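You operate a simulated robot arm through the tools that you are given. There is no shell and no other tool. Be economical: measure what you need, move in short steps, check, and stop when the job is done.

The job below is to be done with a simulated two-armed robot. You get a single attempt, and the scene is never put back.

Task
Wipe up the spill on the top of the crate table with the blue cloth and put it back.

Only the result counts: the job must be done as asked and must still hold three seconds after the hand-in. Knocking over, shifting, dropping, spilling or breaking anything else fails it. Flat cloth is picked up by pressing the open fingertips on it (5 to 10 N) and closing them slowly along it; thin cloth reads only 2 to 8 mm in the jaws.

Robot
Two 7-joint arms with two-finger parallel grippers on one trunk, on a base that drives. Base frame: it is fixed to the floor where the robot stands at the start and does not move with it; the origin is under the middle of the robot, x ahead of it, y to its left, z up; the surface under the hand at the start is at about z = 860. Lengths are in mm, angles in rad, forces in N, time in s.
The left shoulder is at the start at [50, 209, 1171], the right one opposite. With the tool pointing down near the work surface each hand reaches from about 280 to 920 mm from the robot's upright axis, wherever it stands, measured 20 degrees to its own side. Payload 4.4 kg a hand.
Tool frame (each hand has its own): the origin (TCP) lies between the finger pads and is the grasp point; the fingertips stand 23 mm ahead of it; z points along the fingers, y is the line along which they close. The gripper opens to 94 mm. The fingers are 38 mm wide and 10 mm thick; the gripper's body (54 by 96 mm) begins 39 mm behind the TCP.
Orientation is that of the tool frame in the base frame, as a unit quaternion [x, y, z, w]. With the fingers straight down and closing along the base's y, the tool's x points along the base's -x, its y along +y and its z along -z.

Tools
- The arms move only by the tool send_rows. It takes "left_increments", "right_increments" or both (then of equal length, played together; a hand with none holds still); each is a list of rows, each an object of numbers (a shift or turn left out is 0, a gripper value left out holds the last): "dx", "dy", "dz": the shift along the base's x, y, z in units of 50 mm (1.0 is 50 mm); "rx", "ry", "rz": the turn, a rotation vector about the base's x, y, z in units of 6 degrees (1.0 is 6 degrees). In form: [{"dx": .., "dy": .., "dz": .., "rx": .., "ry": .., "rz": ..}, ...]. A call has 1 to 12 rows; each row shifts and turns the commanded pose from where the row before left it. "left_jaw" and "right_jaw" are, for a hand that has rows, the opening, from 0 (shut) to 1 (fully open), set as the call begins (left out, the last holds). A call with a number of a shift or a turn outside -1 to 1 is refused whole. Each row takes 0.2 s and may step no farther than 50 mm and 0.15 rad from the row before; otherwise, or with a gripper value out of range, the whole call is refused. Where a pose cannot be reached the arm comes as near as it can. A force on the tool above 40 N (or 10 N above the force at the start of the call, whichever is more), or a blocked arm, ends the call early, and 0.2 s more pass. Each finger travels about 108 mm/s and halts on what it meets, pressing with about 25 N; the grip force reading is that of the motor and also rises with nothing between the fingers. The clock runs only during rows and for 0.2 s after the last one: add rows that do not move to give the fingers time. The reply holds the time, the measured pose of the TCP, the force on the tool along the base axes, the opening and the grip force, in the units named above and with some noise, with the torque about the TCP (base axes, N m) and any sound that the robot's microphone picked up, and new pictures: "pictures" is both (left out), scene, wrist or none (wrist: the cameras of the hands that moved).
- Cameras (640 x 400 px; columns grow to the right, rows downward): "scene" is now at [155.2, -6.5, 1341.1]; the picture's right is [-0.09, -1.00, 0.00], its down [-0.58, 0.05, -0.81] and it looks along [0.81, -0.07, -0.59] (base axes); focal length 251 px, centre (320, 200). "left" rides on the left gripper at [86, -16, -74] in its tool frame; the picture's right is [0.18, 0.98, 0.00], its down [-0.58, 0.11, -0.81] and it looks along [-0.79, 0.15, 0.59] (tool axes); focal length 243 px, centre (320, 200). "right" rides on the right gripper at [86, 16, -75] in its tool frame; the picture's right is [-0.18, 0.98, 0.00], its down [-0.58, -0.11, -0.81] and it looks along [-0.79, -0.15, 0.59] (tool axes); focal length 243 px, centre (320, 200). There is no depth. A picture from a camera that has moved, and an enlarged one, comes with that camera's place and axes in the base frame and with its lens.
- slide_trunk(by): slides the trunk up (or, below 0, down) by that many mm; the arms and the scene camera ride with it, the base frame stays. It gives what a move gives, with no picture.
- roll_base(legs): drives the robot by 1 to 6 legs, each [ahead, left, turn to the left] in mm, mm and rad, along the robot's own axes; the way and the turn of a leg run together, so that a leg with both is an arc; at most 1500 mm and 3.142 rad a leg. The arms and the cameras ride along, it lands a little off, and it stops where it bumps. It gives what a move gives, and a new picture of the scene camera.
- pan_tilt(pan, tilt): turns the head with the scene camera to pan (to the left, within 1.396 rad either way) and tilt (down, from -0.506 to 1.204), counted from straight ahead of the robot. It gives what a move gives, and a new picture of the scene camera.
- close_up(camera, box): a new picture of the part [left, top, right, bottom] of that camera's present view, enlarged. It takes no simulated time.
- job_done(): hands the job in; it is judged then, once.

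Work in short steps. Places have to be worked out from the pictures, the camera data and where the tool is seen: move nearer, look again, correct. Check each grasp and each placing, and mend what went wrong. You have 120 turns and 260 pictures in all, those below and enlarged ones among them. Open the grippers and draw the arms clear of the work before you hand the job in, unless the task says otherwise; then end with one line.

The tools are called after "Emit:" as a command line: name --argument value ..., lists and objects as JSON in quotes. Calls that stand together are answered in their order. send_rows: Moves the arms, as the interface text tells. Its arguments: {"type":"object","properties":{"left_increments":{"type":"array","items":{"type":"object","properties":{"dx":{"type":"number"},"dy":{"type":"number"},"dz":{"type":"number"},"rx":{"type":"number"},"ry":{"type":"number"},"rz":{"type":"number"}}}},"left_jaw":{"type":"number"},"right_increments":{"type":"array","items":{"type":"object","properties":{"dx":{"type":"number"},"dy":{"type":"number"},"dz":{"type":"number"},"rx":{"type":"number"},"ry":{"type":"number"},"rz":{"type":"number"}}}},"right_jaw":{"type":"number"},"pictures":{"type":"string","enum":["both","scene","wrist","none"]}},"required":[]} The other tools are called the same way: slide_trunk (by) slides the trunk up or down; roll_base (legs) drives the base; pan_tilt (pan, tilt) turns the head that bears the scene camera; close_up (camera, box) takes an enlarged picture of a part of a camera's view; job_done () hands the job in.

At the start:

```text
t: 0.0
left_eef_pos: [651.7, 279.6, 1074.2]
left_orientation: [0.0, 1.0, 0.0, 0.0]
left_ft_force: [-0.8, -0.1, -0.4]
left_moment: [0.04, 0.02, 0.03]
left_width: 94.0
left_finger_force: 0.1
right_eef_pos: [658.1, -261.2, 1098.4]
right_orientation: [0.0, 1.0, 0.001, 0.001]
right_ft_force: [-0.9, -0.6, -0.5]
right_moment: [0.03, -0.01, -0.01]
right_width: 93.9
right_finger_force: 0.1
trunk travel left (down, up): [-250.0, 313.0]
robot x, y, heading: [2.1, -2.5, -0.003]
head pan, tilt: [-0.089, 0.627]
```

scene: 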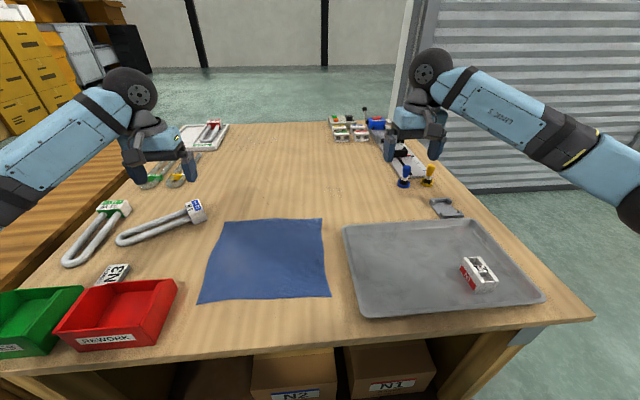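
right: 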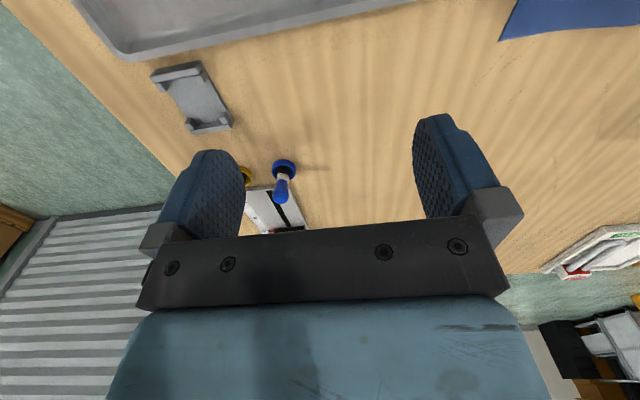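
left: 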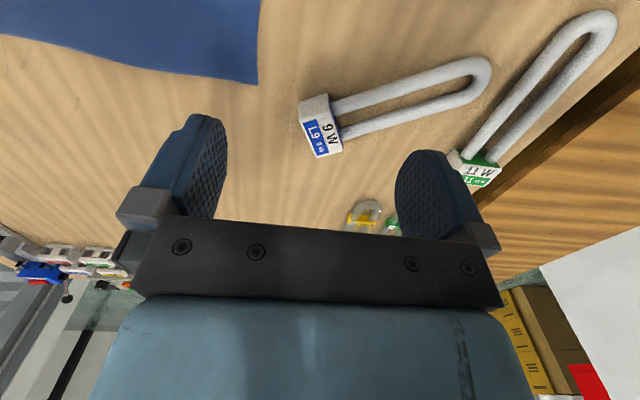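

The bench ahead shows the blue cloth but no visible spill; I look around for a crate table.

Emit:
pan_tilt --pan 1.3 --tilt 0.5

Emit:
pan_tilt --pan -1.3 --tilt 0.5

```text
t: 1.5
left_eef_pos: [650.9, 278.7, 1074.1]
left_orientation: [0.0, 1.0, 0.0, 0.001]
left_ft_force: [-0.9, 0.1, -0.2]
left_moment: [0.01, -0.01, 0.0]
left_width: 94.0
left_finger_force: 0.0
right_eef_pos: [659.1, -260.1, 1097.6]
right_orientation: [0.0, 1.0, 0.0, 0.0]
right_ft_force: [-0.5, 0.2, -0.5]
right_moment: [0.04, -0.01, 0.01]
right_width: 93.9
right_finger_force: 0.2
trunk travel left (down, up): [-250.0, 313.0]
robot x, y, heading: [1.7, 0.4, -0.001]
head pan, tilt: [1.3, 0.499]
camera scene: at [92.4, 89.0, 1352.5], right [0.96, -0.27, 0.0], down [-0.13, -0.46, -0.88], along [0.24, 0.85, -0.48], focal length 251 px, centre (320, 200)
```

scene: 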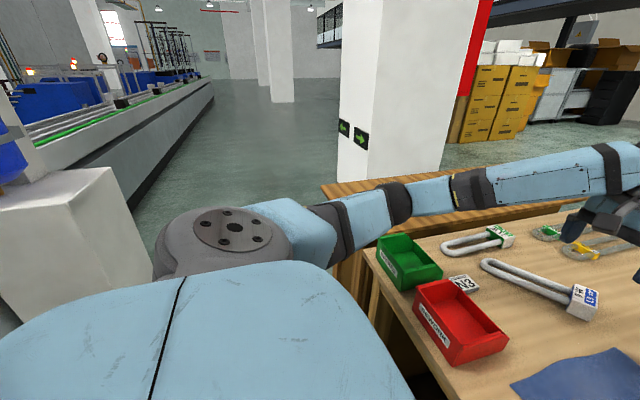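

```text
t: 3.9
left_eef_pos: [650.8, 278.9, 1074.2]
left_orientation: [0.0, 1.0, 0.0, 0.0]
left_ft_force: [-0.8, -0.1, 0.1]
left_moment: [-0.02, 0.0, 0.03]
left_width: 94.1
left_finger_force: 0.0
right_eef_pos: [657.8, -260.7, 1098.1]
right_orientation: [0.0, 1.0, 0.0, 0.0]
right_ft_force: [0.0, 0.3, 0.1]
right_moment: [0.01, -0.04, -0.01]
right_width: 94.1
right_finger_force: 0.0
trunk travel left (down, up): [-250.0, 313.0]
robot x, y, heading: [-2.0, -0.3, 0.007]
head pan, tilt: [-1.3, 0.499]
camera scene: at [92.4, -86.4, 1352.5], right [-0.96, -0.27, 0.0], down [-0.13, 0.46, -0.88], along [0.23, -0.85, -0.48], focal length 251 px, centre (320, 200)
```

scene: 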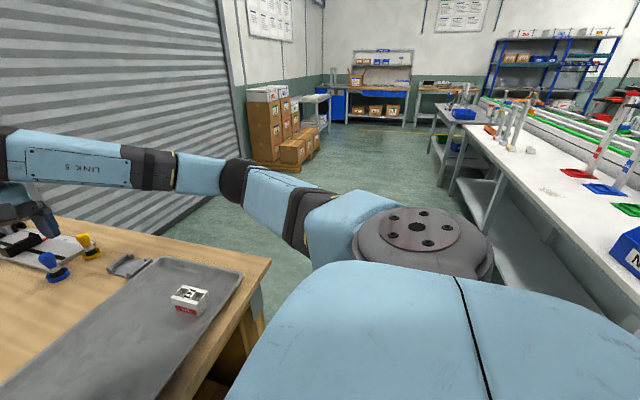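

A second wooden top stands left of the bench, possibly the crate table; I look that way.

Emit:
pan_tilt --pan 0.75 --tilt 0.45

Emit:
pan_tilt --pan 0.0 --tilt 0.75

```text
t: 5.8
left_eef_pos: [650.9, 280.3, 1073.5]
left_orientation: [0.0, 1.0, 0.001, 0.0]
left_ft_force: [-0.1, 0.0, 0.3]
left_moment: [-0.01, -0.01, 0.03]
left_width: 94.1
left_finger_force: 0.1
right_eef_pos: [658.1, -260.5, 1097.1]
right_orientation: [-0.001, 1.0, 0.0, -0.001]
right_ft_force: [-0.7, 0.6, -1.4]
right_moment: [0.02, 0.02, 0.02]
right_width: 94.1
right_finger_force: 0.1
trunk travel left (down, up): [-250.0, 313.0]
robot x, y, heading: [-1.2, 3.4, -0.001]
head pan, tilt: [0.75, 0.45]
camera scene: at [135.3, 63.9, 1357.0], right [0.68, -0.73, 0.0], down [-0.32, -0.3, -0.9], along [0.66, 0.61, -0.44], focal length 251 px, centre (320, 200)
```

scene: 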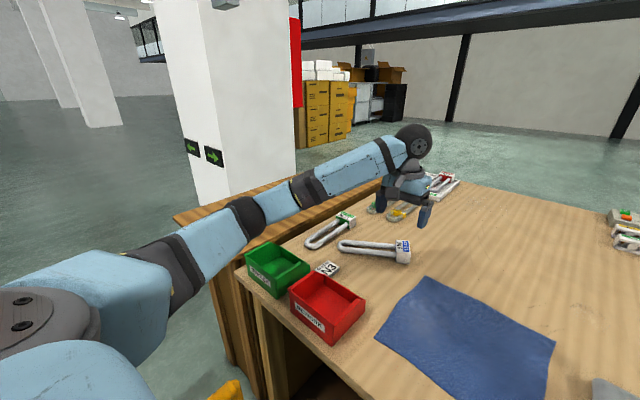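

```text
t: 6.9
left_eef_pos: [649.5, 280.4, 1075.3]
left_orientation: [0.0, 1.0, -0.001, 0.0]
left_ft_force: [-0.2, -0.2, -0.4]
left_moment: [-0.01, 0.01, 0.01]
left_width: 94.1
left_finger_force: 0.0
right_eef_pos: [658.0, -261.5, 1097.1]
right_orientation: [0.001, 1.0, 0.0, 0.0]
right_ft_force: [-0.1, -0.1, 0.5]
right_moment: [-0.04, 0.03, -0.02]
right_width: 93.7
right_finger_force: 0.0
trunk travel left (down, up): [-250.0, 313.0]
robot x, y, heading: [0.3, -1.7, 0.004]
head pan, tilt: [0.0, 0.75]
camera scene: at [150.9, 1.4, 1330.6], right [0.0, -1.0, 0.0], down [-0.68, 0.0, -0.73], along [0.73, 0.0, -0.68], focal length 251 px, centre (320, 200)
```

scene: 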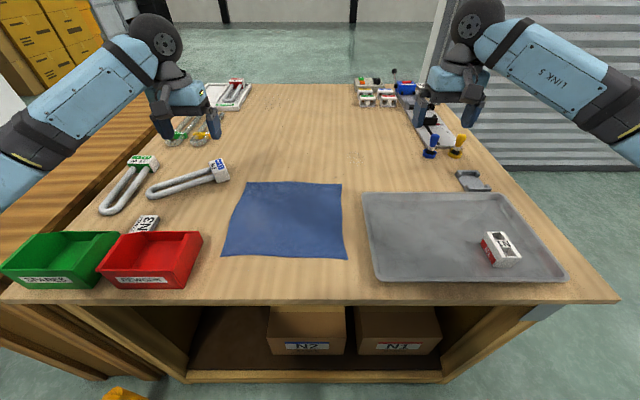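

I check the bench for a faint spill and inspect the neighbouring top.

Emit:
close_up --camera "scene" --box '[200, 80, 440, 230]'

Emit:
close_up --camera "scene" --box '[0, 80, 240, 230]'

Emit:
slide_trunk --by 250

Emit:
pan_tilt --pan 0.5 --tilt 0.65

```text
2.67 times, centred on (320, 155) of scene
camera zoom: at [150.9, 1.4, 1330.6], right [0.0, -1.0, 0.0], down [-0.68, 0.0, -0.73], along [0.73, 0.0, -0.68], focal length 670 px, centre (320, 320)
```

zoom: 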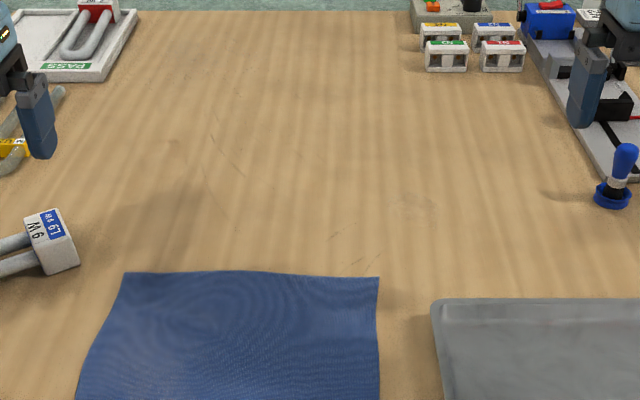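

```text
2.67 times, centred on (120, 155) of scene
camera zoom: at [150.9, 1.4, 1330.6], right [0.0, -1.0, 0.0], down [-0.68, 0.0, -0.73], along [0.73, 0.0, -0.68], focal length 670 px, centre (853, 320)
```

zoom: 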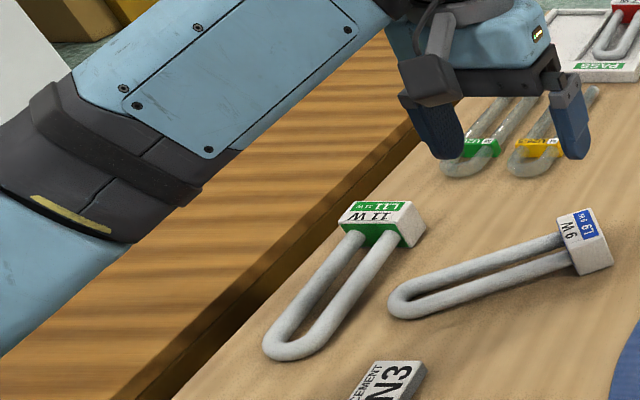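

```text
t: 9.5
left_eef_pos: [650.0, 278.4, 1324.4]
left_orientation: [-0.001, 1.0, 0.0, 0.0]
left_ft_force: [0.1, 0.7, 0.1]
left_moment: [-0.02, 0.0, 0.03]
left_width: 93.8
left_finger_force: 0.0
right_eef_pos: [657.0, -259.3, 1347.0]
right_orientation: [0.0, 1.0, 0.001, -0.001]
right_ft_force: [-0.6, -0.2, -0.9]
right_moment: [0.03, -0.04, -0.01]
right_width: 94.2
right_finger_force: 0.0
trunk travel left (down, up): [-500.0, 63.0]
robot x, y, heading: [-0.8, 2.3, -0.002]
head pan, tilt: [0.0, 0.75]
```

```text
t: 10.4
left_eef_pos: [650.8, 280.0, 1324.3]
left_orientation: [0.0, 1.0, 0.0, 0.0]
left_ft_force: [-0.3, -0.2, 0.5]
left_moment: [0.0, 0.01, -0.01]
left_width: 93.8
left_finger_force: 0.1
right_eef_pos: [657.6, -260.4, 1348.0]
right_orientation: [0.0, 1.0, -0.001, 0.0]
right_ft_force: [-0.5, -0.2, 0.2]
right_moment: [0.02, 0.0, 0.0]
right_width: 94.4
right_finger_force: 0.1
trunk travel left (down, up): [-500.0, 63.0]
robot x, y, heading: [-3.0, -2.3, -0.002]
head pan, tilt: [0.499, 0.649]
camera scene: at [144.2, 42.7, 1589.2], right [0.48, -0.88, 0.0], down [-0.53, -0.29, -0.8], along [0.7, 0.38, -0.6], focal length 251 px, centre (320, 200)
```

scene: 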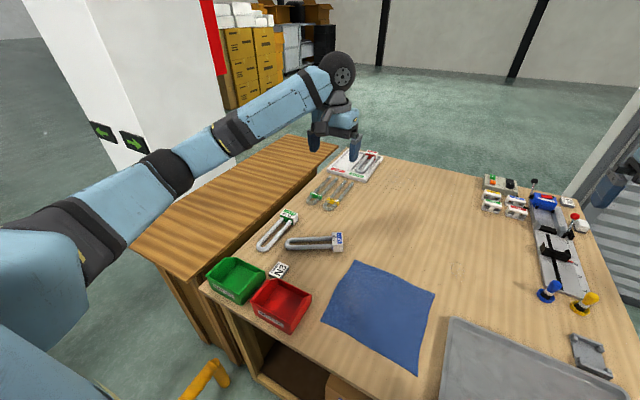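

The left neighbouring top is partly hidden by the left arm, so I turn the base left in place (hands are well above everything) and look again.

Emit:
roll_base --legs '[[0, 0, 0.6]]'

Emit:
pan_tilt --pan -0.1 --tilt 0.75

Emit:
pan_tilt --pan 1.396 --tilt 0.6

```text
t: 12.5
left_eef_pos: [373.9, 600.1, 1324.1]
left_orientation: [-0.301, 0.954, 0.001, 0.0]
left_ft_force: [0.3, -0.3, 0.6]
left_moment: [0.01, 0.02, 0.01]
left_width: 94.0
left_finger_force: 0.0
right_eef_pos: [689.2, 161.6, 1347.5]
right_orientation: [-0.3, 0.954, 0.001, 0.0]
right_ft_force: [-0.2, -0.8, 0.0]
right_moment: [0.01, 0.02, -0.02]
right_width: 94.3
right_finger_force: 0.0
trunk travel left (down, up): [-500.0, 63.0]
robot x, y, heading: [2.2, 0.8, 0.612]
head pan, tilt: [0.499, 0.649]
camera scene: at [95.0, 117.0, 1589.2], right [0.89, -0.45, 0.0], down [-0.27, -0.54, -0.8], along [0.36, 0.71, -0.6], focal length 251 px, centre (320, 200)
```

scene: 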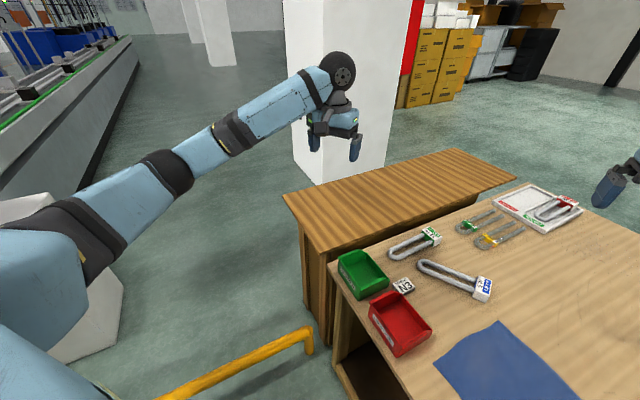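

```text
t: 13.5
left_eef_pos: [374.1, 600.6, 1323.3]
left_orientation: [-0.3, 0.954, 0.0, 0.001]
left_ft_force: [-0.6, -0.9, 0.2]
left_moment: [0.02, -0.02, -0.04]
left_width: 94.1
left_finger_force: 0.1
right_eef_pos: [689.4, 161.8, 1347.8]
right_orientation: [-0.3, 0.954, 0.0, 0.0]
right_ft_force: [0.6, 1.1, 0.3]
right_moment: [-0.01, 0.01, -0.03]
right_width: 94.0
right_finger_force: 0.1
trunk travel left (down, up): [-500.0, 63.0]
robot x, y, heading: [-0.6, -2.5, 0.61]
head pan, tilt: [-0.099, 0.75]
camera scene: at [128.4, 80.1, 1580.6], right [0.49, -0.87, 0.0], down [-0.6, -0.33, -0.73], along [0.64, 0.36, -0.68], focal length 251 px, centre (320, 200)
```

scene: 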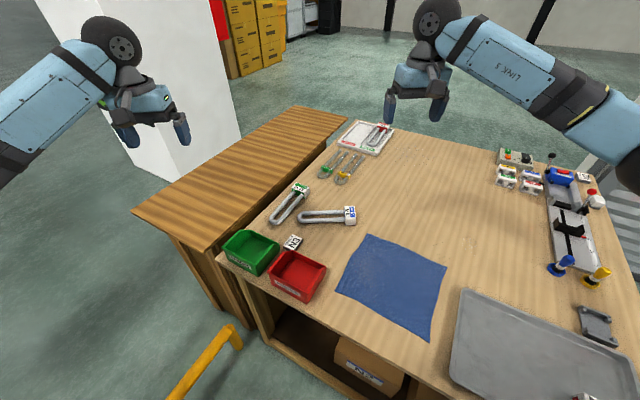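

```text
t: 15.1
left_eef_pos: [374.4, 601.1, 1323.4]
left_orientation: [-0.3, 0.954, 0.0, -0.001]
left_ft_force: [-0.5, -0.4, 0.4]
left_moment: [0.01, 0.02, -0.04]
left_width: 93.8
left_finger_force: 0.1
right_eef_pos: [688.4, 162.9, 1348.0]
right_orientation: [-0.3, 0.954, 0.0, 0.0]
right_ft_force: [-0.6, 0.6, -0.2]
right_moment: [-0.03, 0.02, -0.02]
right_width: 94.1
right_finger_force: 0.1
trunk travel left (down, up): [-500.0, 63.0]
robot x, y, heading: [0.9, -1.0, 0.603]
head pan, tilt: [1.396, 0.6]
camera scene: at [18.9, 120.0, 1593.5], right [0.91, 0.42, 0.0], down [0.24, -0.51, -0.83], along [-0.35, 0.75, -0.56], focal length 251 px, centre (320, 200)
```

scene: 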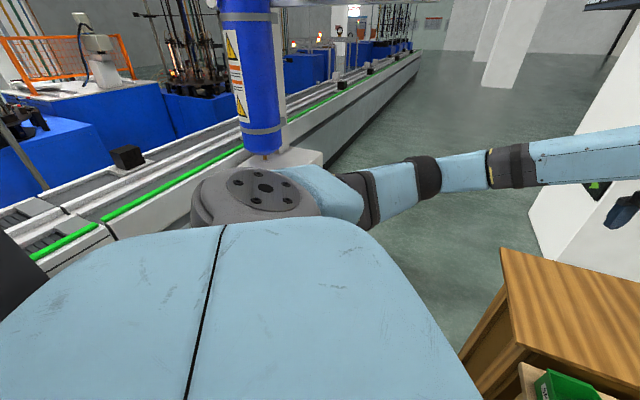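

The left top and rear conveyor show no spill. I turn the other way and look right and right-rear.

Emit:
roll_base --legs '[[0, 0, -1.4]]'

Emit:
pan_tilt --pan -0.3 --tilt 0.5

Emit:
pan_tilt --pan -1.3 --tilt 0.5

```text
t: 19.0
left_eef_pos: [656.2, -268.5, 1324.6]
left_orientation: [0.387, 0.922, 0.0, 0.0]
left_ft_force: [-0.3, 0.2, 0.0]
left_moment: [-0.02, 0.01, 0.0]
left_width: 94.2
left_finger_force: 0.0
right_eef_pos: [275.0, -651.6, 1346.5]
right_orientation: [0.386, 0.922, 0.0, 0.0]
right_ft_force: [0.0, -0.3, -0.1]
right_moment: [-0.01, -0.01, -0.05]
right_width: 93.8
right_finger_force: 0.1
trunk travel left (down, up): [-500.0, 63.0]
robot x, y, heading: [3.2, 1.7, -0.796]
head pan, tilt: [1.396, 0.6]
camera scene: at [120.9, 3.4, 1593.4], right [0.57, -0.82, 0.0], down [-0.47, -0.32, -0.82], along [0.68, 0.47, -0.57], focal length 251 px, centre (320, 200)
```

scene: 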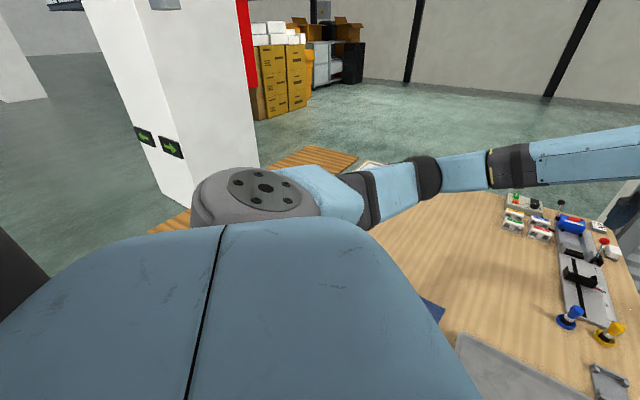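

```text
t: 20.7
left_eef_pos: [655.3, -268.5, 1324.3]
left_orientation: [0.387, 0.922, -0.001, 0.0]
left_ft_force: [0.0, 0.0, 0.0]
left_moment: [0.03, 0.02, 0.02]
left_width: 94.0
left_finger_force: 0.0
right_eef_pos: [276.0, -651.7, 1347.3]
right_orientation: [0.387, 0.922, 0.0, 0.0]
right_ft_force: [-0.8, 0.5, 0.0]
right_moment: [-0.01, 0.0, -0.05]
right_width: 93.9
right_finger_force: 0.1
trunk travel left (down, up): [-500.0, 63.0]
robot x, y, heading: [-1.3, 2.8, -0.789]
head pan, tilt: [-0.3, 0.499]
camera scene: at [89.7, -127.7, 1602.5], right [-0.89, -0.46, 0.0], down [-0.22, 0.43, -0.88], along [0.4, -0.78, -0.48], focal length 251 px, centre (320, 200)
```

scene: 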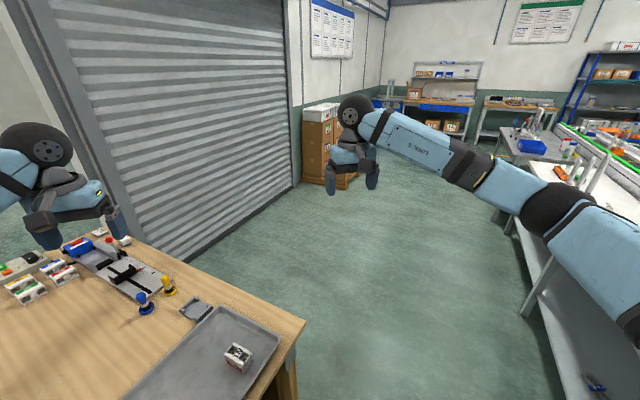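

```text
t: 22.0
left_eef_pos: [654.0, -268.6, 1324.9]
left_orientation: [0.386, 0.922, 0.0, -0.001]
left_ft_force: [0.2, 0.3, -0.4]
left_moment: [0.01, 0.0, 0.0]
left_width: 93.8
left_finger_force: 0.0
right_eef_pos: [274.1, -652.5, 1348.3]
right_orientation: [0.386, 0.922, 0.0, 0.0]
right_ft_force: [0.2, -0.6, 0.5]
right_moment: [0.04, 0.01, -0.02]
right_width: 94.0
right_finger_force: 0.0
trunk travel left (down, up): [-500.0, 63.0]
robot x, y, heading: [2.8, 0.6, -0.799]
head pan, tilt: [-1.3, 0.499]
camera scene: at [2.5, -125.7, 1602.5], right [-0.87, 0.5, 0.0], down [0.24, 0.41, -0.88], along [-0.44, -0.76, -0.48], focal length 251 px, centre (320, 200)
```

scene: 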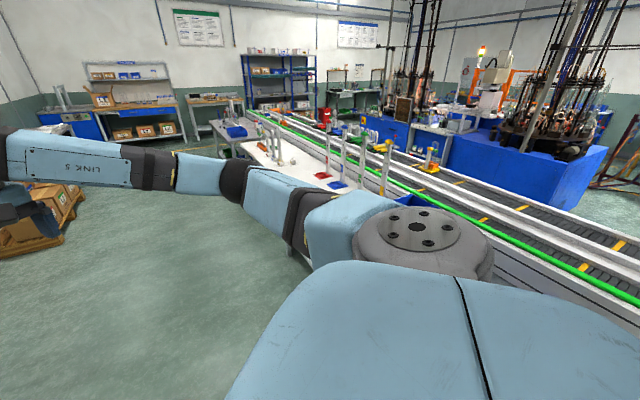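

No other table is near. I turn back to face the bench and zoom for a faint spill.

Emit:
roll_base --legs '[[0, 0, 0.8]]'

Emit:
pan_tilt --pan 0.0 --tilt 0.8

Emit:
close_up --camera "scene" --box '[180, 60, 420, 210]'

Emit:
close_up --camera "scene" --box '[40, 60, 280, 210]'

Emit:
close_up --camera "scene" --box '[380, 60, 620, 210]'

```text
t: 24.5
left_eef_pos: [644.8, 289.3, 1324.7]
left_orientation: [-0.008, 1.0, -0.001, 0.0]
left_ft_force: [0.3, 0.4, 0.7]
left_moment: [0.0, -0.01, 0.01]
left_width: 93.9
left_finger_force: 0.0
right_eef_pos: [661.7, -249.8, 1346.4]
right_orientation: [-0.008, 1.0, 0.0, 0.0]
right_ft_force: [0.2, 0.5, 0.1]
right_moment: [0.03, 0.02, 0.02]
right_width: 94.2
right_finger_force: 0.0
trunk travel left (down, up): [-500.0, 63.0]
robot x, y, heading: [-2.4, 1.7, 0.015]
head pan, tilt: [-1.3, 0.499]
camera scene: at [93.8, -85.3, 1602.5], right [-0.96, -0.28, 0.0], down [-0.14, 0.46, -0.88], along [0.25, -0.84, -0.48], focal length 251 px, centre (320, 200)
```

scene: 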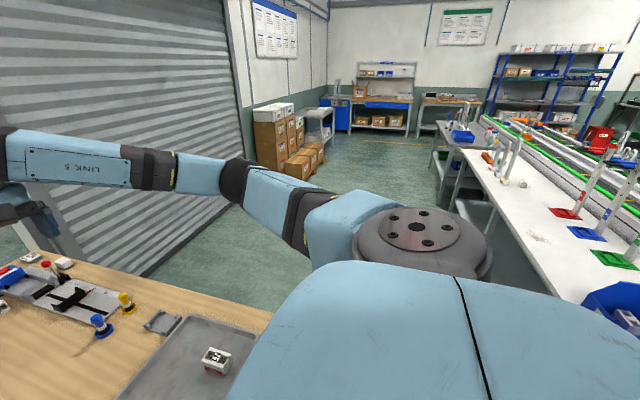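

```text
t: 25.9
left_eef_pos: [644.8, 290.4, 1324.1]
left_orientation: [-0.008, 1.0, 0.0, 0.001]
left_ft_force: [-0.2, 0.0, 0.3]
left_moment: [0.02, -0.01, 0.02]
left_width: 94.1
left_finger_force: 0.1
right_eef_pos: [661.6, -250.7, 1347.5]
right_orientation: [-0.007, 1.0, 0.0, 0.0]
right_ft_force: [-0.5, -0.2, 0.2]
right_moment: [-0.01, -0.01, 0.01]
right_width: 94.2
right_finger_force: 0.1
trunk travel left (down, up): [-500.0, 63.0]
robot x, y, heading: [1.0, -0.3, 0.016]
head pan, tilt: [0.0, 0.799]
camera scene: at [148.7, 3.5, 1576.6], right [0.02, -1.0, 0.0], down [-0.72, -0.01, -0.7], along [0.7, 0.01, -0.72], focal length 251 px, centre (320, 200)
```

scene: 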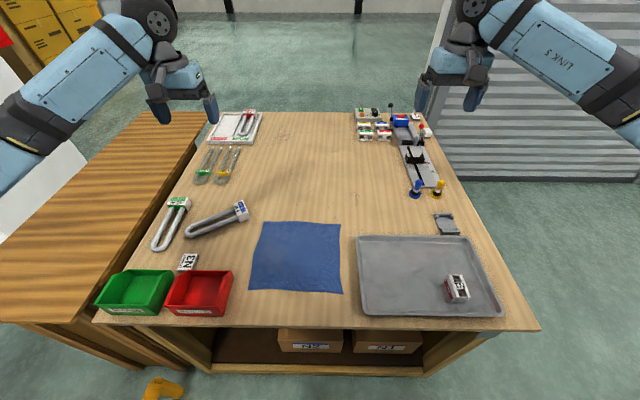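

```text
2.67 times, centred on (300, 135) of scene
camera zoom: at [148.7, 3.5, 1576.6], right [0.02, -1.0, 0.0], down [-0.72, -0.01, -0.7], along [0.7, 0.01, -0.72], focal length 670 px, centre (373, 373)
```

zoom: 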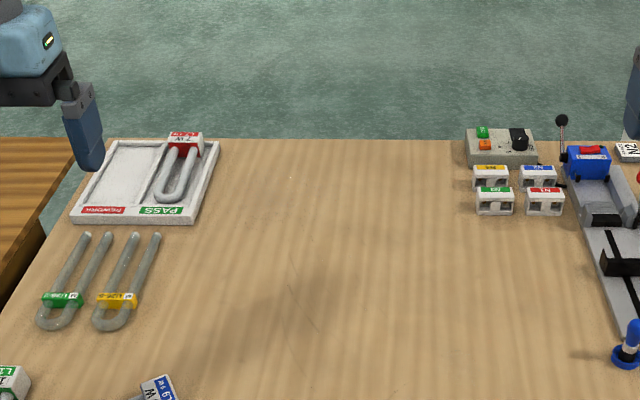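

```text
2.67 times, centred on (160, 135) of scene
camera zoom: at [148.7, 3.5, 1576.6], right [0.02, -1.0, 0.0], down [-0.72, -0.01, -0.7], along [0.7, 0.01, -0.72], focal length 670 px, centre (747, 373)
```

zoom: 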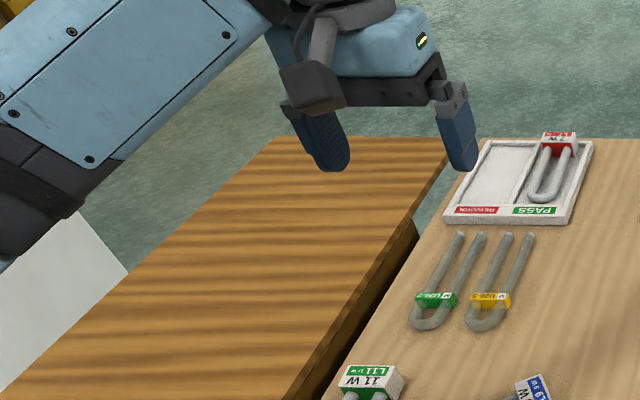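

```text
2.67 times, centred on (500, 135) of scene
camera zoom: at [148.7, 3.5, 1576.6], right [0.02, -1.0, 0.0], down [-0.72, -0.01, -0.7], along [0.7, 0.01, -0.72], focal length 670 px, centre (-160, 373)
```

zoom: 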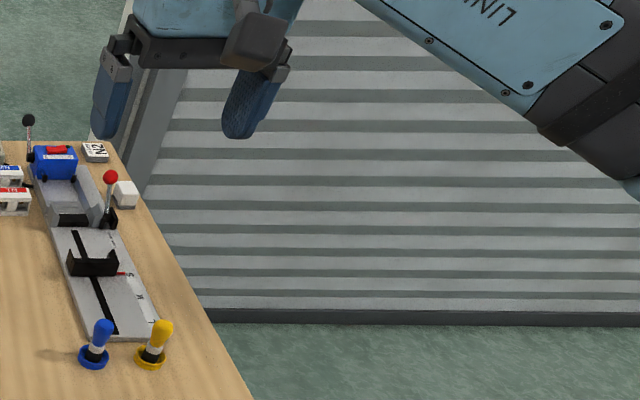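

Bench looks clean apart from arm shadows. I zoom on the left top's near part and then on the white bench behind right.

Emit:
close_up --camera "scene" --box '[0, 150, 240, 300]'

Emit:
close_up --camera "scene" --box '[340, 180, 540, 330]'

Emit:
pan_tilt --pan -1.396 --tilt 0.3

Emit:
close_up --camera "scene" --box '[200, 50, 400, 250]'

Emit:
close_up --camera "scene" --box '[380, 80, 640, 340]'

```text
2.67 times, centred on (120, 225) of scene
camera zoom: at [148.7, 3.5, 1576.6], right [0.02, -1.0, 0.0], down [-0.72, -0.01, -0.7], along [0.7, 0.01, -0.72], focal length 670 px, centre (853, 133)
```

zoom: 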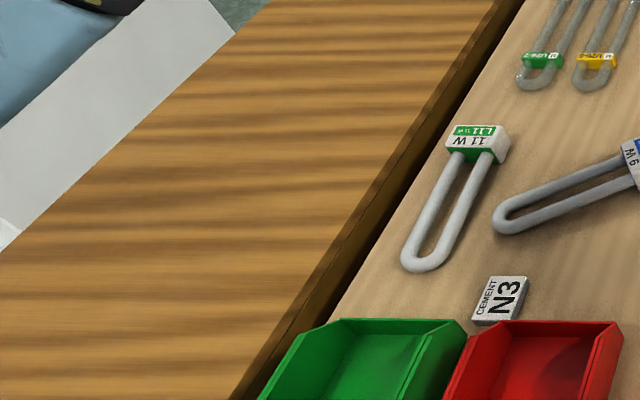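

```text
2.67 times, centred on (440, 255) of scene
camera zoom: at [148.7, 3.5, 1576.6], right [0.02, -1.0, 0.0], down [-0.72, -0.01, -0.7], along [0.7, 0.01, -0.72], focal length 670 px, centre (0, 53)
```

zoom: 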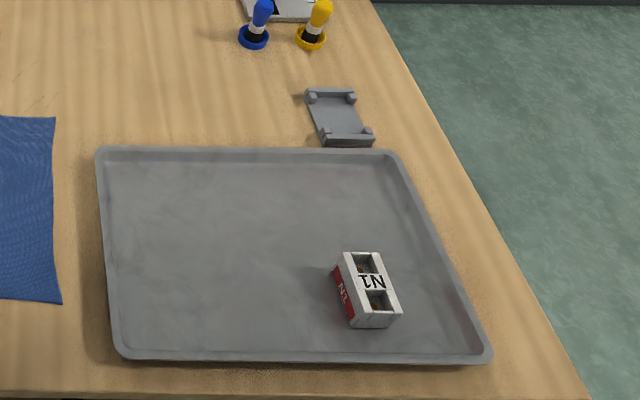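

```text
t: 27.5
left_eef_pos: [645.3, 289.9, 1324.1]
left_orientation: [-0.008, 1.0, 0.0, 0.0]
left_ft_force: [-1.1, 0.1, 0.2]
left_moment: [0.04, 0.02, 0.03]
left_width: 93.9
left_finger_force: 0.0
right_eef_pos: [662.7, -250.6, 1347.3]
right_orientation: [-0.008, 1.0, -0.001, 0.001]
right_ft_force: [-0.1, 0.3, -0.4]
right_moment: [0.01, 0.01, 0.04]
right_width: 93.8
right_finger_force: 0.0
trunk travel left (down, up): [-500.0, 63.0]
robot x, y, heading: [-1.1, 1.5, 0.021]
head pan, tilt: [-1.396, 0.3]
camera scene: at [85.8, -89.4, 1620.9], right [-0.98, -0.19, 0.0], down [-0.06, 0.29, -0.96], along [0.18, -0.94, -0.3], focal length 251 px, centre (320, 200)
```

scene: 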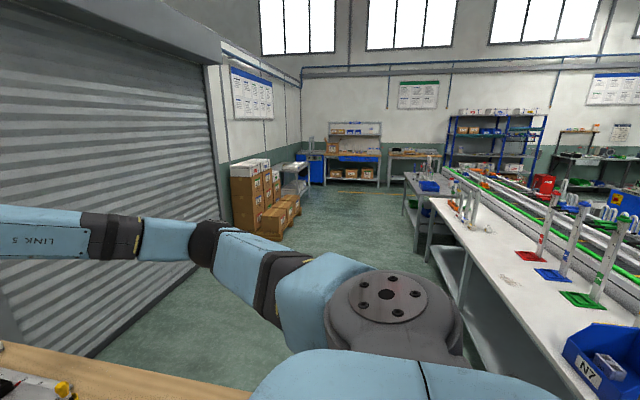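

```text
2.00 times, centred on (300, 150) of scene
camera zoom: at [85.8, -89.4, 1620.9], right [-0.98, -0.19, 0.0], down [-0.06, 0.29, -0.96], along [0.18, -0.94, -0.3], focal length 503 px, centre (360, 300)
```

zoom: 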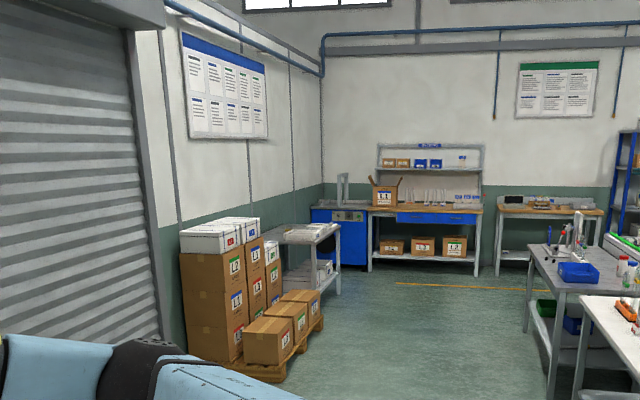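

```text
1.54 times, centred on (510, 210) of scene
camera zoom: at [85.8, -89.4, 1620.9], right [-0.98, -0.19, 0.0], down [-0.06, 0.29, -0.96], along [0.18, -0.94, -0.3], focal length 387 px, centre (28, 185)
```

zoom: 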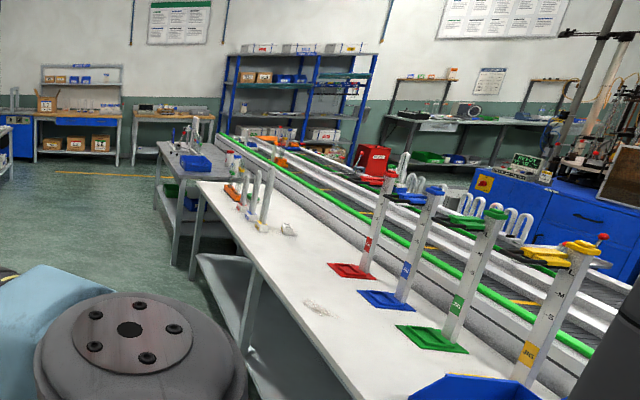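

I look left-down at the yellow-tubed object near the robot.

Emit:
pan_tilt --pan 0.7 --tilt 1.15

Emit:
pan_tilt --pan 1.0 --tilt 0.1

Emit:
pan_tilt --pan 0.0 --tilt 0.15

```text
t: 29.5
left_eef_pos: [645.7, 290.2, 1324.9]
left_orientation: [-0.007, 1.0, 0.0, 0.0]
left_ft_force: [0.3, 0.3, 0.4]
left_moment: [0.0, 0.03, -0.02]
left_width: 94.0
left_finger_force: 0.1
right_eef_pos: [663.3, -250.0, 1346.9]
right_orientation: [-0.009, 1.0, 0.0, 0.0]
right_ft_force: [0.0, 0.0, 1.2]
right_moment: [0.0, -0.01, 0.01]
right_width: 93.9
right_finger_force: 0.0
trunk travel left (down, up): [-500.0, 63.0]
robot x, y, heading: [-2.6, -2.0, 0.019]
head pan, tilt: [0.7, 1.15]
camera scene: at [113.1, 41.3, 1551.7], right [0.66, -0.75, 0.0], down [-0.69, -0.6, -0.41], along [0.31, 0.27, -0.91], focal length 251 px, centre (320, 200)
```

scene: 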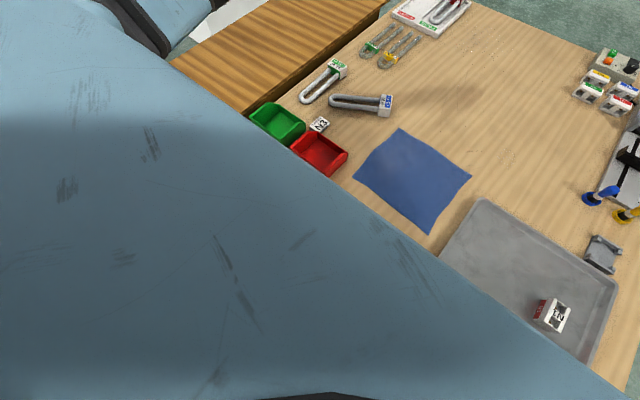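

```text
t: 30.8
left_eef_pos: [645.1, 290.2, 1323.0]
left_orientation: [-0.008, 1.0, 0.0, 0.0]
left_ft_force: [-0.1, -0.6, 0.0]
left_moment: [0.01, -0.01, 0.0]
left_width: 93.9
left_finger_force: 0.0
right_eef_pos: [661.5, -251.1, 1347.2]
right_orientation: [-0.008, 1.0, 0.0, 0.0]
right_ft_force: [-0.7, 0.4, -0.9]
right_moment: [0.01, 0.0, 0.03]
right_width: 93.9
right_finger_force: 0.0
trunk travel left (down, up): [-500.0, 63.0]
robot x, y, heading: [3.0, 0.5, 0.01]
head pan, tilt: [1.0, 0.099]
camera scene: at [116.6, 80.5, 1639.5], right [0.85, -0.53, 0.0], down [-0.05, -0.09, -0.99], along [0.52, 0.85, -0.1], focal length 251 px, centre (320, 200)
```

scene: 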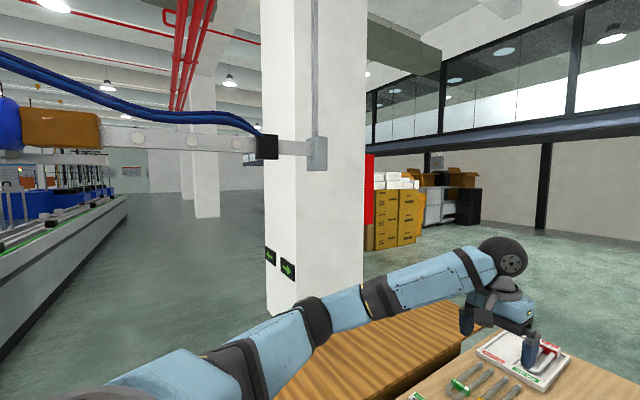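

```text
t: 32.0
left_eef_pos: [645.4, 290.3, 1324.0]
left_orientation: [-0.008, 1.0, -0.001, 0.0]
left_ft_force: [0.5, -0.3, -0.3]
left_moment: [0.01, 0.01, 0.03]
left_width: 93.9
left_finger_force: 0.1
right_eef_pos: [662.6, -250.2, 1348.2]
right_orientation: [-0.009, 1.0, 0.0, 0.0]
right_ft_force: [0.5, -0.9, 0.1]
right_moment: [-0.04, -0.06, 0.0]
right_width: 94.0
right_finger_force: 0.1
trunk travel left (down, up): [-500.0, 63.0]
robot x, y, heading: [-1.0, 0.6, 0.014]
head pan, tilt: [0.0, 0.15]
camera scene: at [160.8, 3.8, 1634.9], right [0.02, -1.0, 0.0], down [-0.15, 0.0, -0.99], along [0.99, 0.02, -0.15], focal length 251 px, centre (320, 200)
```

scene: 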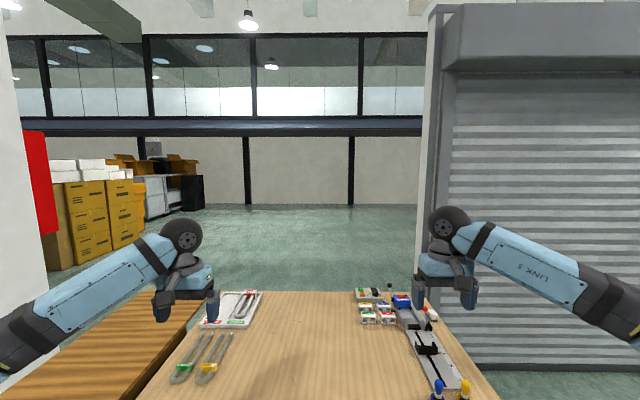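

I turn left again and zoom on the neighbouring crate-like table's top at high magnification.

Emit:
roll_base --legs '[[0, 0, 0.8]]'

Emit:
pan_tilt --pan 0.0 --tilt 0.8

Emit:
close_up --camera "scene" --box '[180, 80, 340, 180]'

Emit:
close_up --camera "scene" --box '[320, 70, 480, 170]'

Emit:
close_up --camera "left" --box '[0, 0, 640, 400]'

```text
t: 34.5
left_eef_pos: [240.9, 664.9, 1324.2]
left_orientation: [-0.398, 0.917, 0.0, 0.0]
left_ft_force: [-0.4, 0.0, 0.1]
left_moment: [-0.01, 0.02, 0.0]
left_width: 93.8
left_finger_force: 0.1
right_eef_pos: [640.5, 301.5, 1347.3]
right_orientation: [-0.398, 0.917, -0.001, 0.0]
right_ft_force: [-0.6, -0.5, -0.3]
right_moment: [-0.02, 0.01, 0.04]
right_width: 93.9
right_finger_force: 0.1
trunk travel left (down, up): [-500.0, 63.0]
robot x, y, heading: [0.5, -2.1, 0.817]
head pan, tilt: [0.0, 0.15]
camera scene: at [110.4, 117.8, 1634.9], right [0.73, -0.68, 0.0], down [-0.1, -0.11, -0.99], along [0.68, 0.72, -0.15], focal length 251 px, centre (320, 200)
```

scene: 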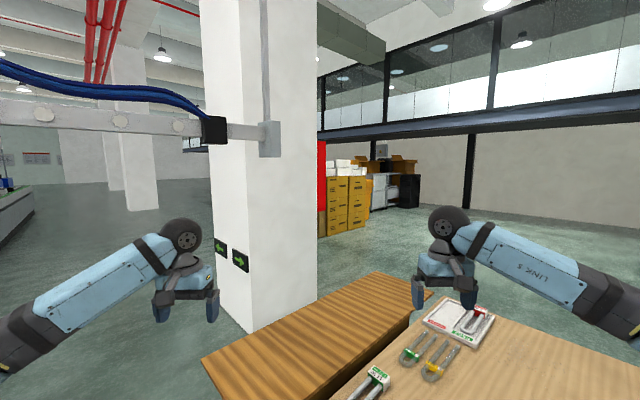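

```text
t: 35.6
left_eef_pos: [240.8, 664.8, 1323.5]
left_orientation: [-0.398, 0.917, 0.0, 0.0]
left_ft_force: [0.4, -0.1, 0.7]
left_moment: [0.02, 0.01, 0.0]
left_width: 93.6
left_finger_force: 0.1
right_eef_pos: [639.5, 302.9, 1348.4]
right_orientation: [-0.398, 0.917, 0.0, 0.0]
right_ft_force: [0.7, 0.0, 0.6]
right_moment: [0.01, -0.01, -0.02]
right_width: 93.8
right_finger_force: 0.1
trunk travel left (down, up): [-500.0, 63.0]
robot x, y, heading: [-0.4, -1.5, 0.818]
head pan, tilt: [0.0, 0.799]
camera scene: at [102.1, 109.1, 1576.7], right [0.73, -0.68, 0.0], down [-0.49, -0.52, -0.7], along [0.48, 0.51, -0.72], focal length 251 px, centre (320, 200)
```

scene: 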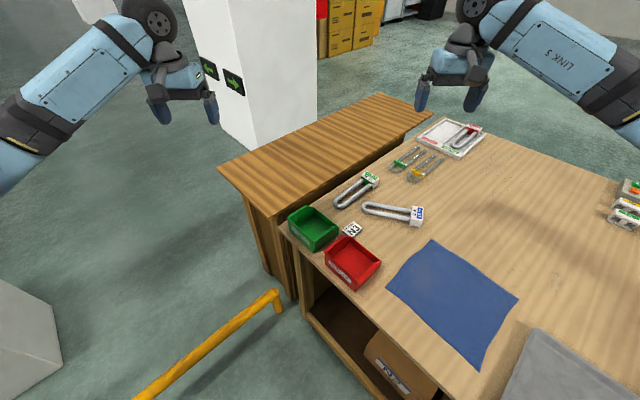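

```text
4.00 times, centred on (260, 130) of scene
camera zoom: at [102.1, 109.1, 1576.7], right [0.73, -0.68, 0.0], down [-0.49, -0.52, -0.7], along [0.48, 0.51, -0.72], focal length 1006 px, centre (560, 480)
```

zoom: 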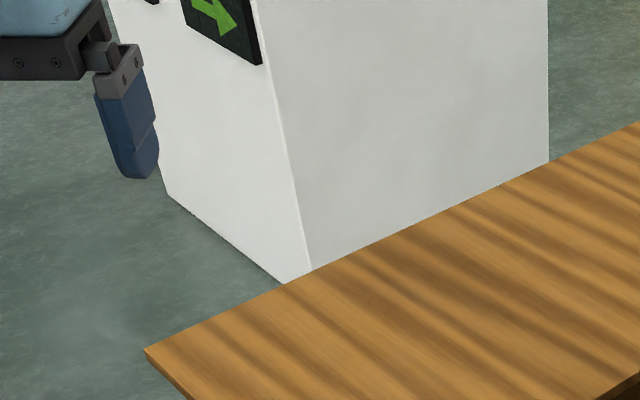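

```text
4.00 times, centred on (400, 120) of scene
camera zoom: at [102.1, 109.1, 1576.7], right [0.73, -0.68, 0.0], down [-0.49, -0.52, -0.7], along [0.48, 0.51, -0.72], focal length 1006 px, centre (0, 520)
```

zoom: 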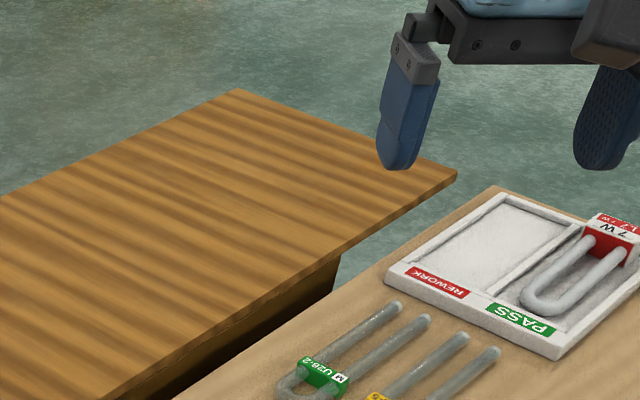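

```text
1.00 times, centred on (320, 200) of left (not enlarged: the box is as wide or as high as the picture)
camera zoom: at [193.2, 590.8, 1398.1], right [-0.84, 0.54, 0.0], down [0.32, 0.5, 0.81], along [0.43, 0.68, -0.59], focal length 243 px, centre (320, 200)
```

zoom: 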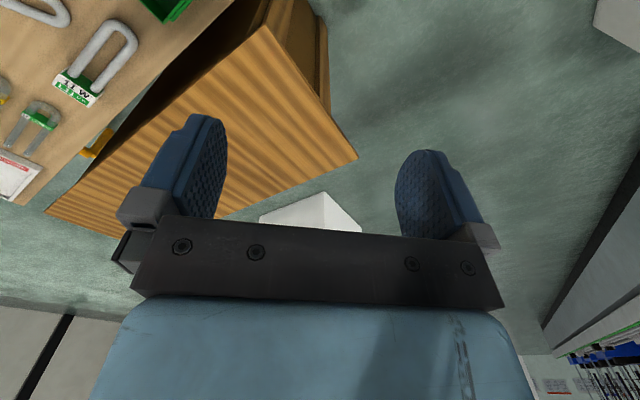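

Still no spill. I turn back to heading 0 and drive sideways right into the open floor to get a view of areas hidden behind me and the bench's far side.

Emit:
roll_base --legs '[[0, 0, -0.817], [0, -1300, 0]]'

Emit:
pan_tilt --pan 1.2 --tilt 0.4

Emit:
pan_tilt --pan -0.9 --tilt 0.4

```text
t: 49.5
left_eef_pos: [642.3, -1049.1, 1324.4]
left_orientation: [0.004, 1.0, -0.001, 0.0]
left_ft_force: [0.9, -0.3, -0.5]
left_moment: [0.02, 0.02, 0.01]
left_width: 94.0
left_finger_force: 0.1
right_eef_pos: [646.5, -1589.1, 1346.4]
right_orientation: [0.004, 1.0, 0.0, 0.001]
right_ft_force: [1.3, 0.6, -0.6]
right_moment: [0.0, -0.05, -0.01]
right_width: 94.0
right_finger_force: 0.1
trunk travel left (down, up): [-500.0, 63.0]
robot x, y, heading: [-11.0, -1324.2, -0.008]
head pan, tilt: [0.0, 0.799]
camera scene: at [139.3, -1323.4, 1576.6], right [-0.01, -1.0, 0.0], down [-0.72, 0.01, -0.7], along [0.7, -0.01, -0.72], focal length 251 px, centre (320, 200)
```

scene: 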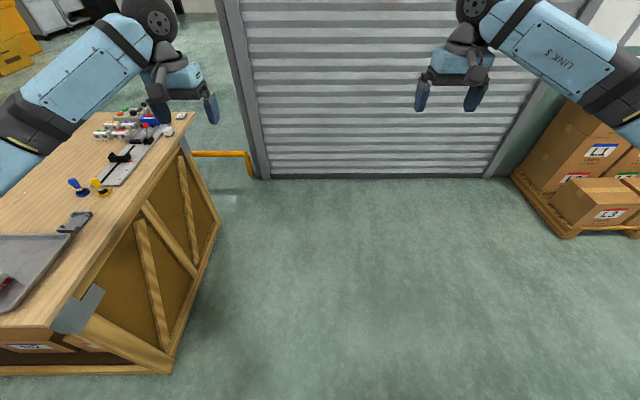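

```text
t: 50.9
left_eef_pos: [643.6, -1048.8, 1322.9]
left_orientation: [0.004, 1.0, 0.001, 0.0]
left_ft_force: [-0.4, 0.8, -0.2]
left_moment: [-0.01, 0.02, 0.03]
left_width: 94.1
left_finger_force: 0.1
right_eef_pos: [646.6, -1589.5, 1347.5]
right_orientation: [0.004, 1.0, 0.0, 0.0]
right_ft_force: [-0.4, 1.1, 0.1]
right_moment: [-0.03, -0.04, 0.0]
right_width: 94.0
right_finger_force: 0.0
trunk travel left (down, up): [-500.0, 63.0]
robot x, y, heading: [-10.2, -1323.9, -0.01]
head pan, tilt: [1.201, 0.4]
camera scene: at [92.9, -1236.8, 1611.7], right [0.93, -0.37, 0.0], down [-0.14, -0.36, -0.92], along [0.34, 0.86, -0.39], focal length 251 px, centre (320, 200)
```

scene: 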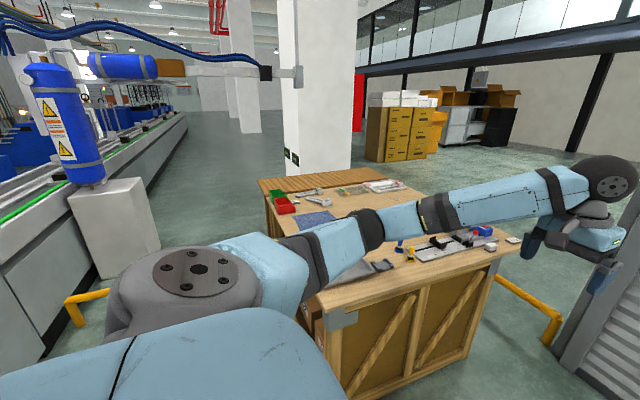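

```text
t: 52.9
left_eef_pos: [643.5, -1050.2, 1323.9]
left_orientation: [0.004, 1.0, 0.001, 0.0]
left_ft_force: [0.2, 0.8, 0.5]
left_moment: [-0.01, -0.01, -0.01]
left_width: 93.9
left_finger_force: 0.1
right_eef_pos: [646.8, -1590.3, 1347.6]
right_orientation: [0.005, 1.0, 0.0, 0.0]
right_ft_force: [0.8, 0.4, 0.6]
right_moment: [0.01, -0.04, 0.01]
right_width: 94.0
right_finger_force: 0.2
trunk travel left (down, up): [-500.0, 63.0]
robot x, y, heading: [-7.6, -1323.9, -0.01]
head pan, tilt: [-0.901, 0.4]
camera scene: at [115.6, -1395.9, 1611.7], right [-0.79, -0.62, 0.0], down [-0.24, 0.31, -0.92], along [0.57, -0.73, -0.39], focal length 251 px, centre (320, 200)
```

scene: 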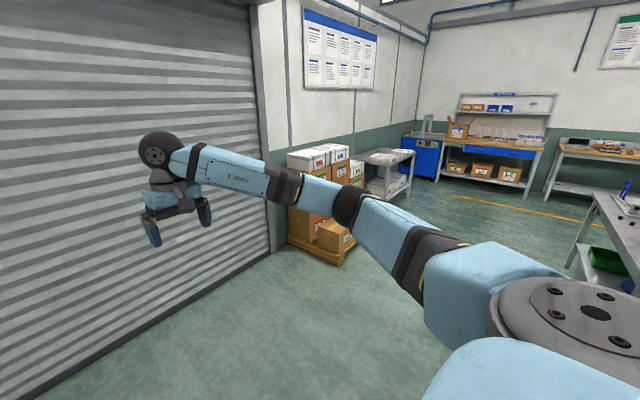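

The bench's sides are wooden crates, so the bench is the crate table and its spill must be faint. I turn toward it from here for a different light angle.

Emit:
roll_base --legs '[[0, 0, 1.0]]'

Emit:
pan_tilt --pan 0.0 --tilt 0.5

Emit:
close_up --camera "scene" --box '[200, 100, 440, 250]'

```text
t: 55.9
left_eef_pos: [120.0, -627.7, 1325.0]
left_orientation: [-0.472, 0.882, 0.0, 0.0]
left_ft_force: [-0.1, 0.5, 0.7]
left_moment: [0.03, 0.03, 0.02]
left_width: 94.1
left_finger_force: 0.0
right_eef_pos: [574.1, -921.4, 1347.7]
right_orientation: [-0.472, 0.882, -0.001, 0.0]
right_ft_force: [-0.1, -0.8, 0.0]
right_moment: [0.0, 0.02, 0.01]
right_width: 94.1
right_finger_force: 0.1
trunk travel left (down, up): [-500.0, 63.0]
robot x, y, heading: [-12.1, -1322.6, 0.982]
head pan, tilt: [-0.901, 0.4]
camera scene: at [121.2, -1258.9, 1611.7], right [0.08, -1.0, 0.0], down [-0.39, -0.03, -0.92], along [0.92, 0.08, -0.39], focal length 251 px, centre (320, 200)
```

scene: 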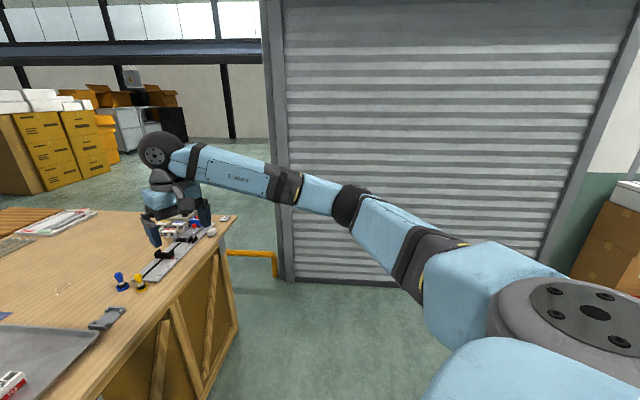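

```text
t: 57.1
left_eef_pos: [119.8, -627.6, 1324.8]
left_orientation: [-0.473, 0.881, -0.001, 0.0]
left_ft_force: [-0.8, 0.8, -0.3]
left_moment: [-0.01, 0.0, 0.01]
left_width: 94.1
left_finger_force: 0.1
right_eef_pos: [572.9, -921.5, 1347.2]
right_orientation: [-0.472, 0.882, 0.0, 0.0]
right_ft_force: [0.1, 0.9, -0.1]
right_moment: [0.03, 0.0, 0.0]
right_width: 93.9
right_finger_force: 0.1
trunk travel left (down, up): [-500.0, 63.0]
robot x, y, heading: [-10.9, -1321.9, 0.981]
head pan, tilt: [0.0, 0.499]
camera scene: at [79.2, -1190.6, 1602.6], right [0.83, -0.56, 0.0], down [-0.27, -0.4, -0.88], along [0.49, 0.73, -0.48], focal length 251 px, centre (320, 200)
```

scene: 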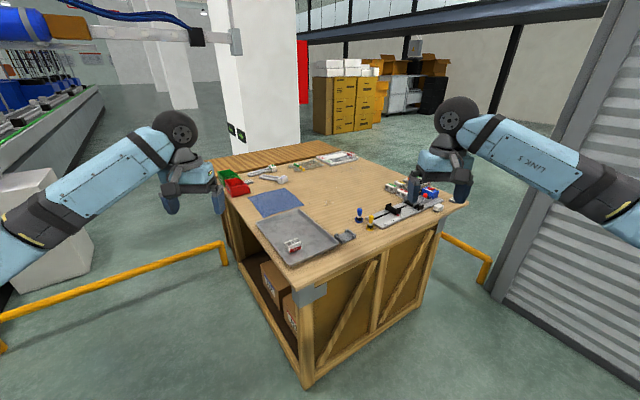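

```text
2.67 times, centred on (320, 175) of scene
camera zoom: at [79.2, -1190.6, 1602.6], right [0.83, -0.56, 0.0], down [-0.27, -0.4, -0.88], along [0.49, 0.73, -0.48], focal length 670 px, centre (320, 267)
```

zoom: 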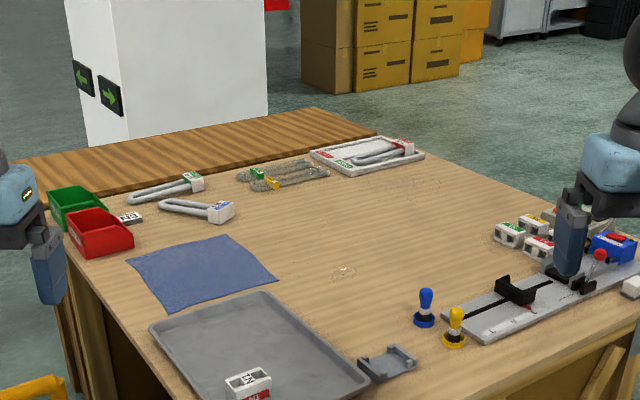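

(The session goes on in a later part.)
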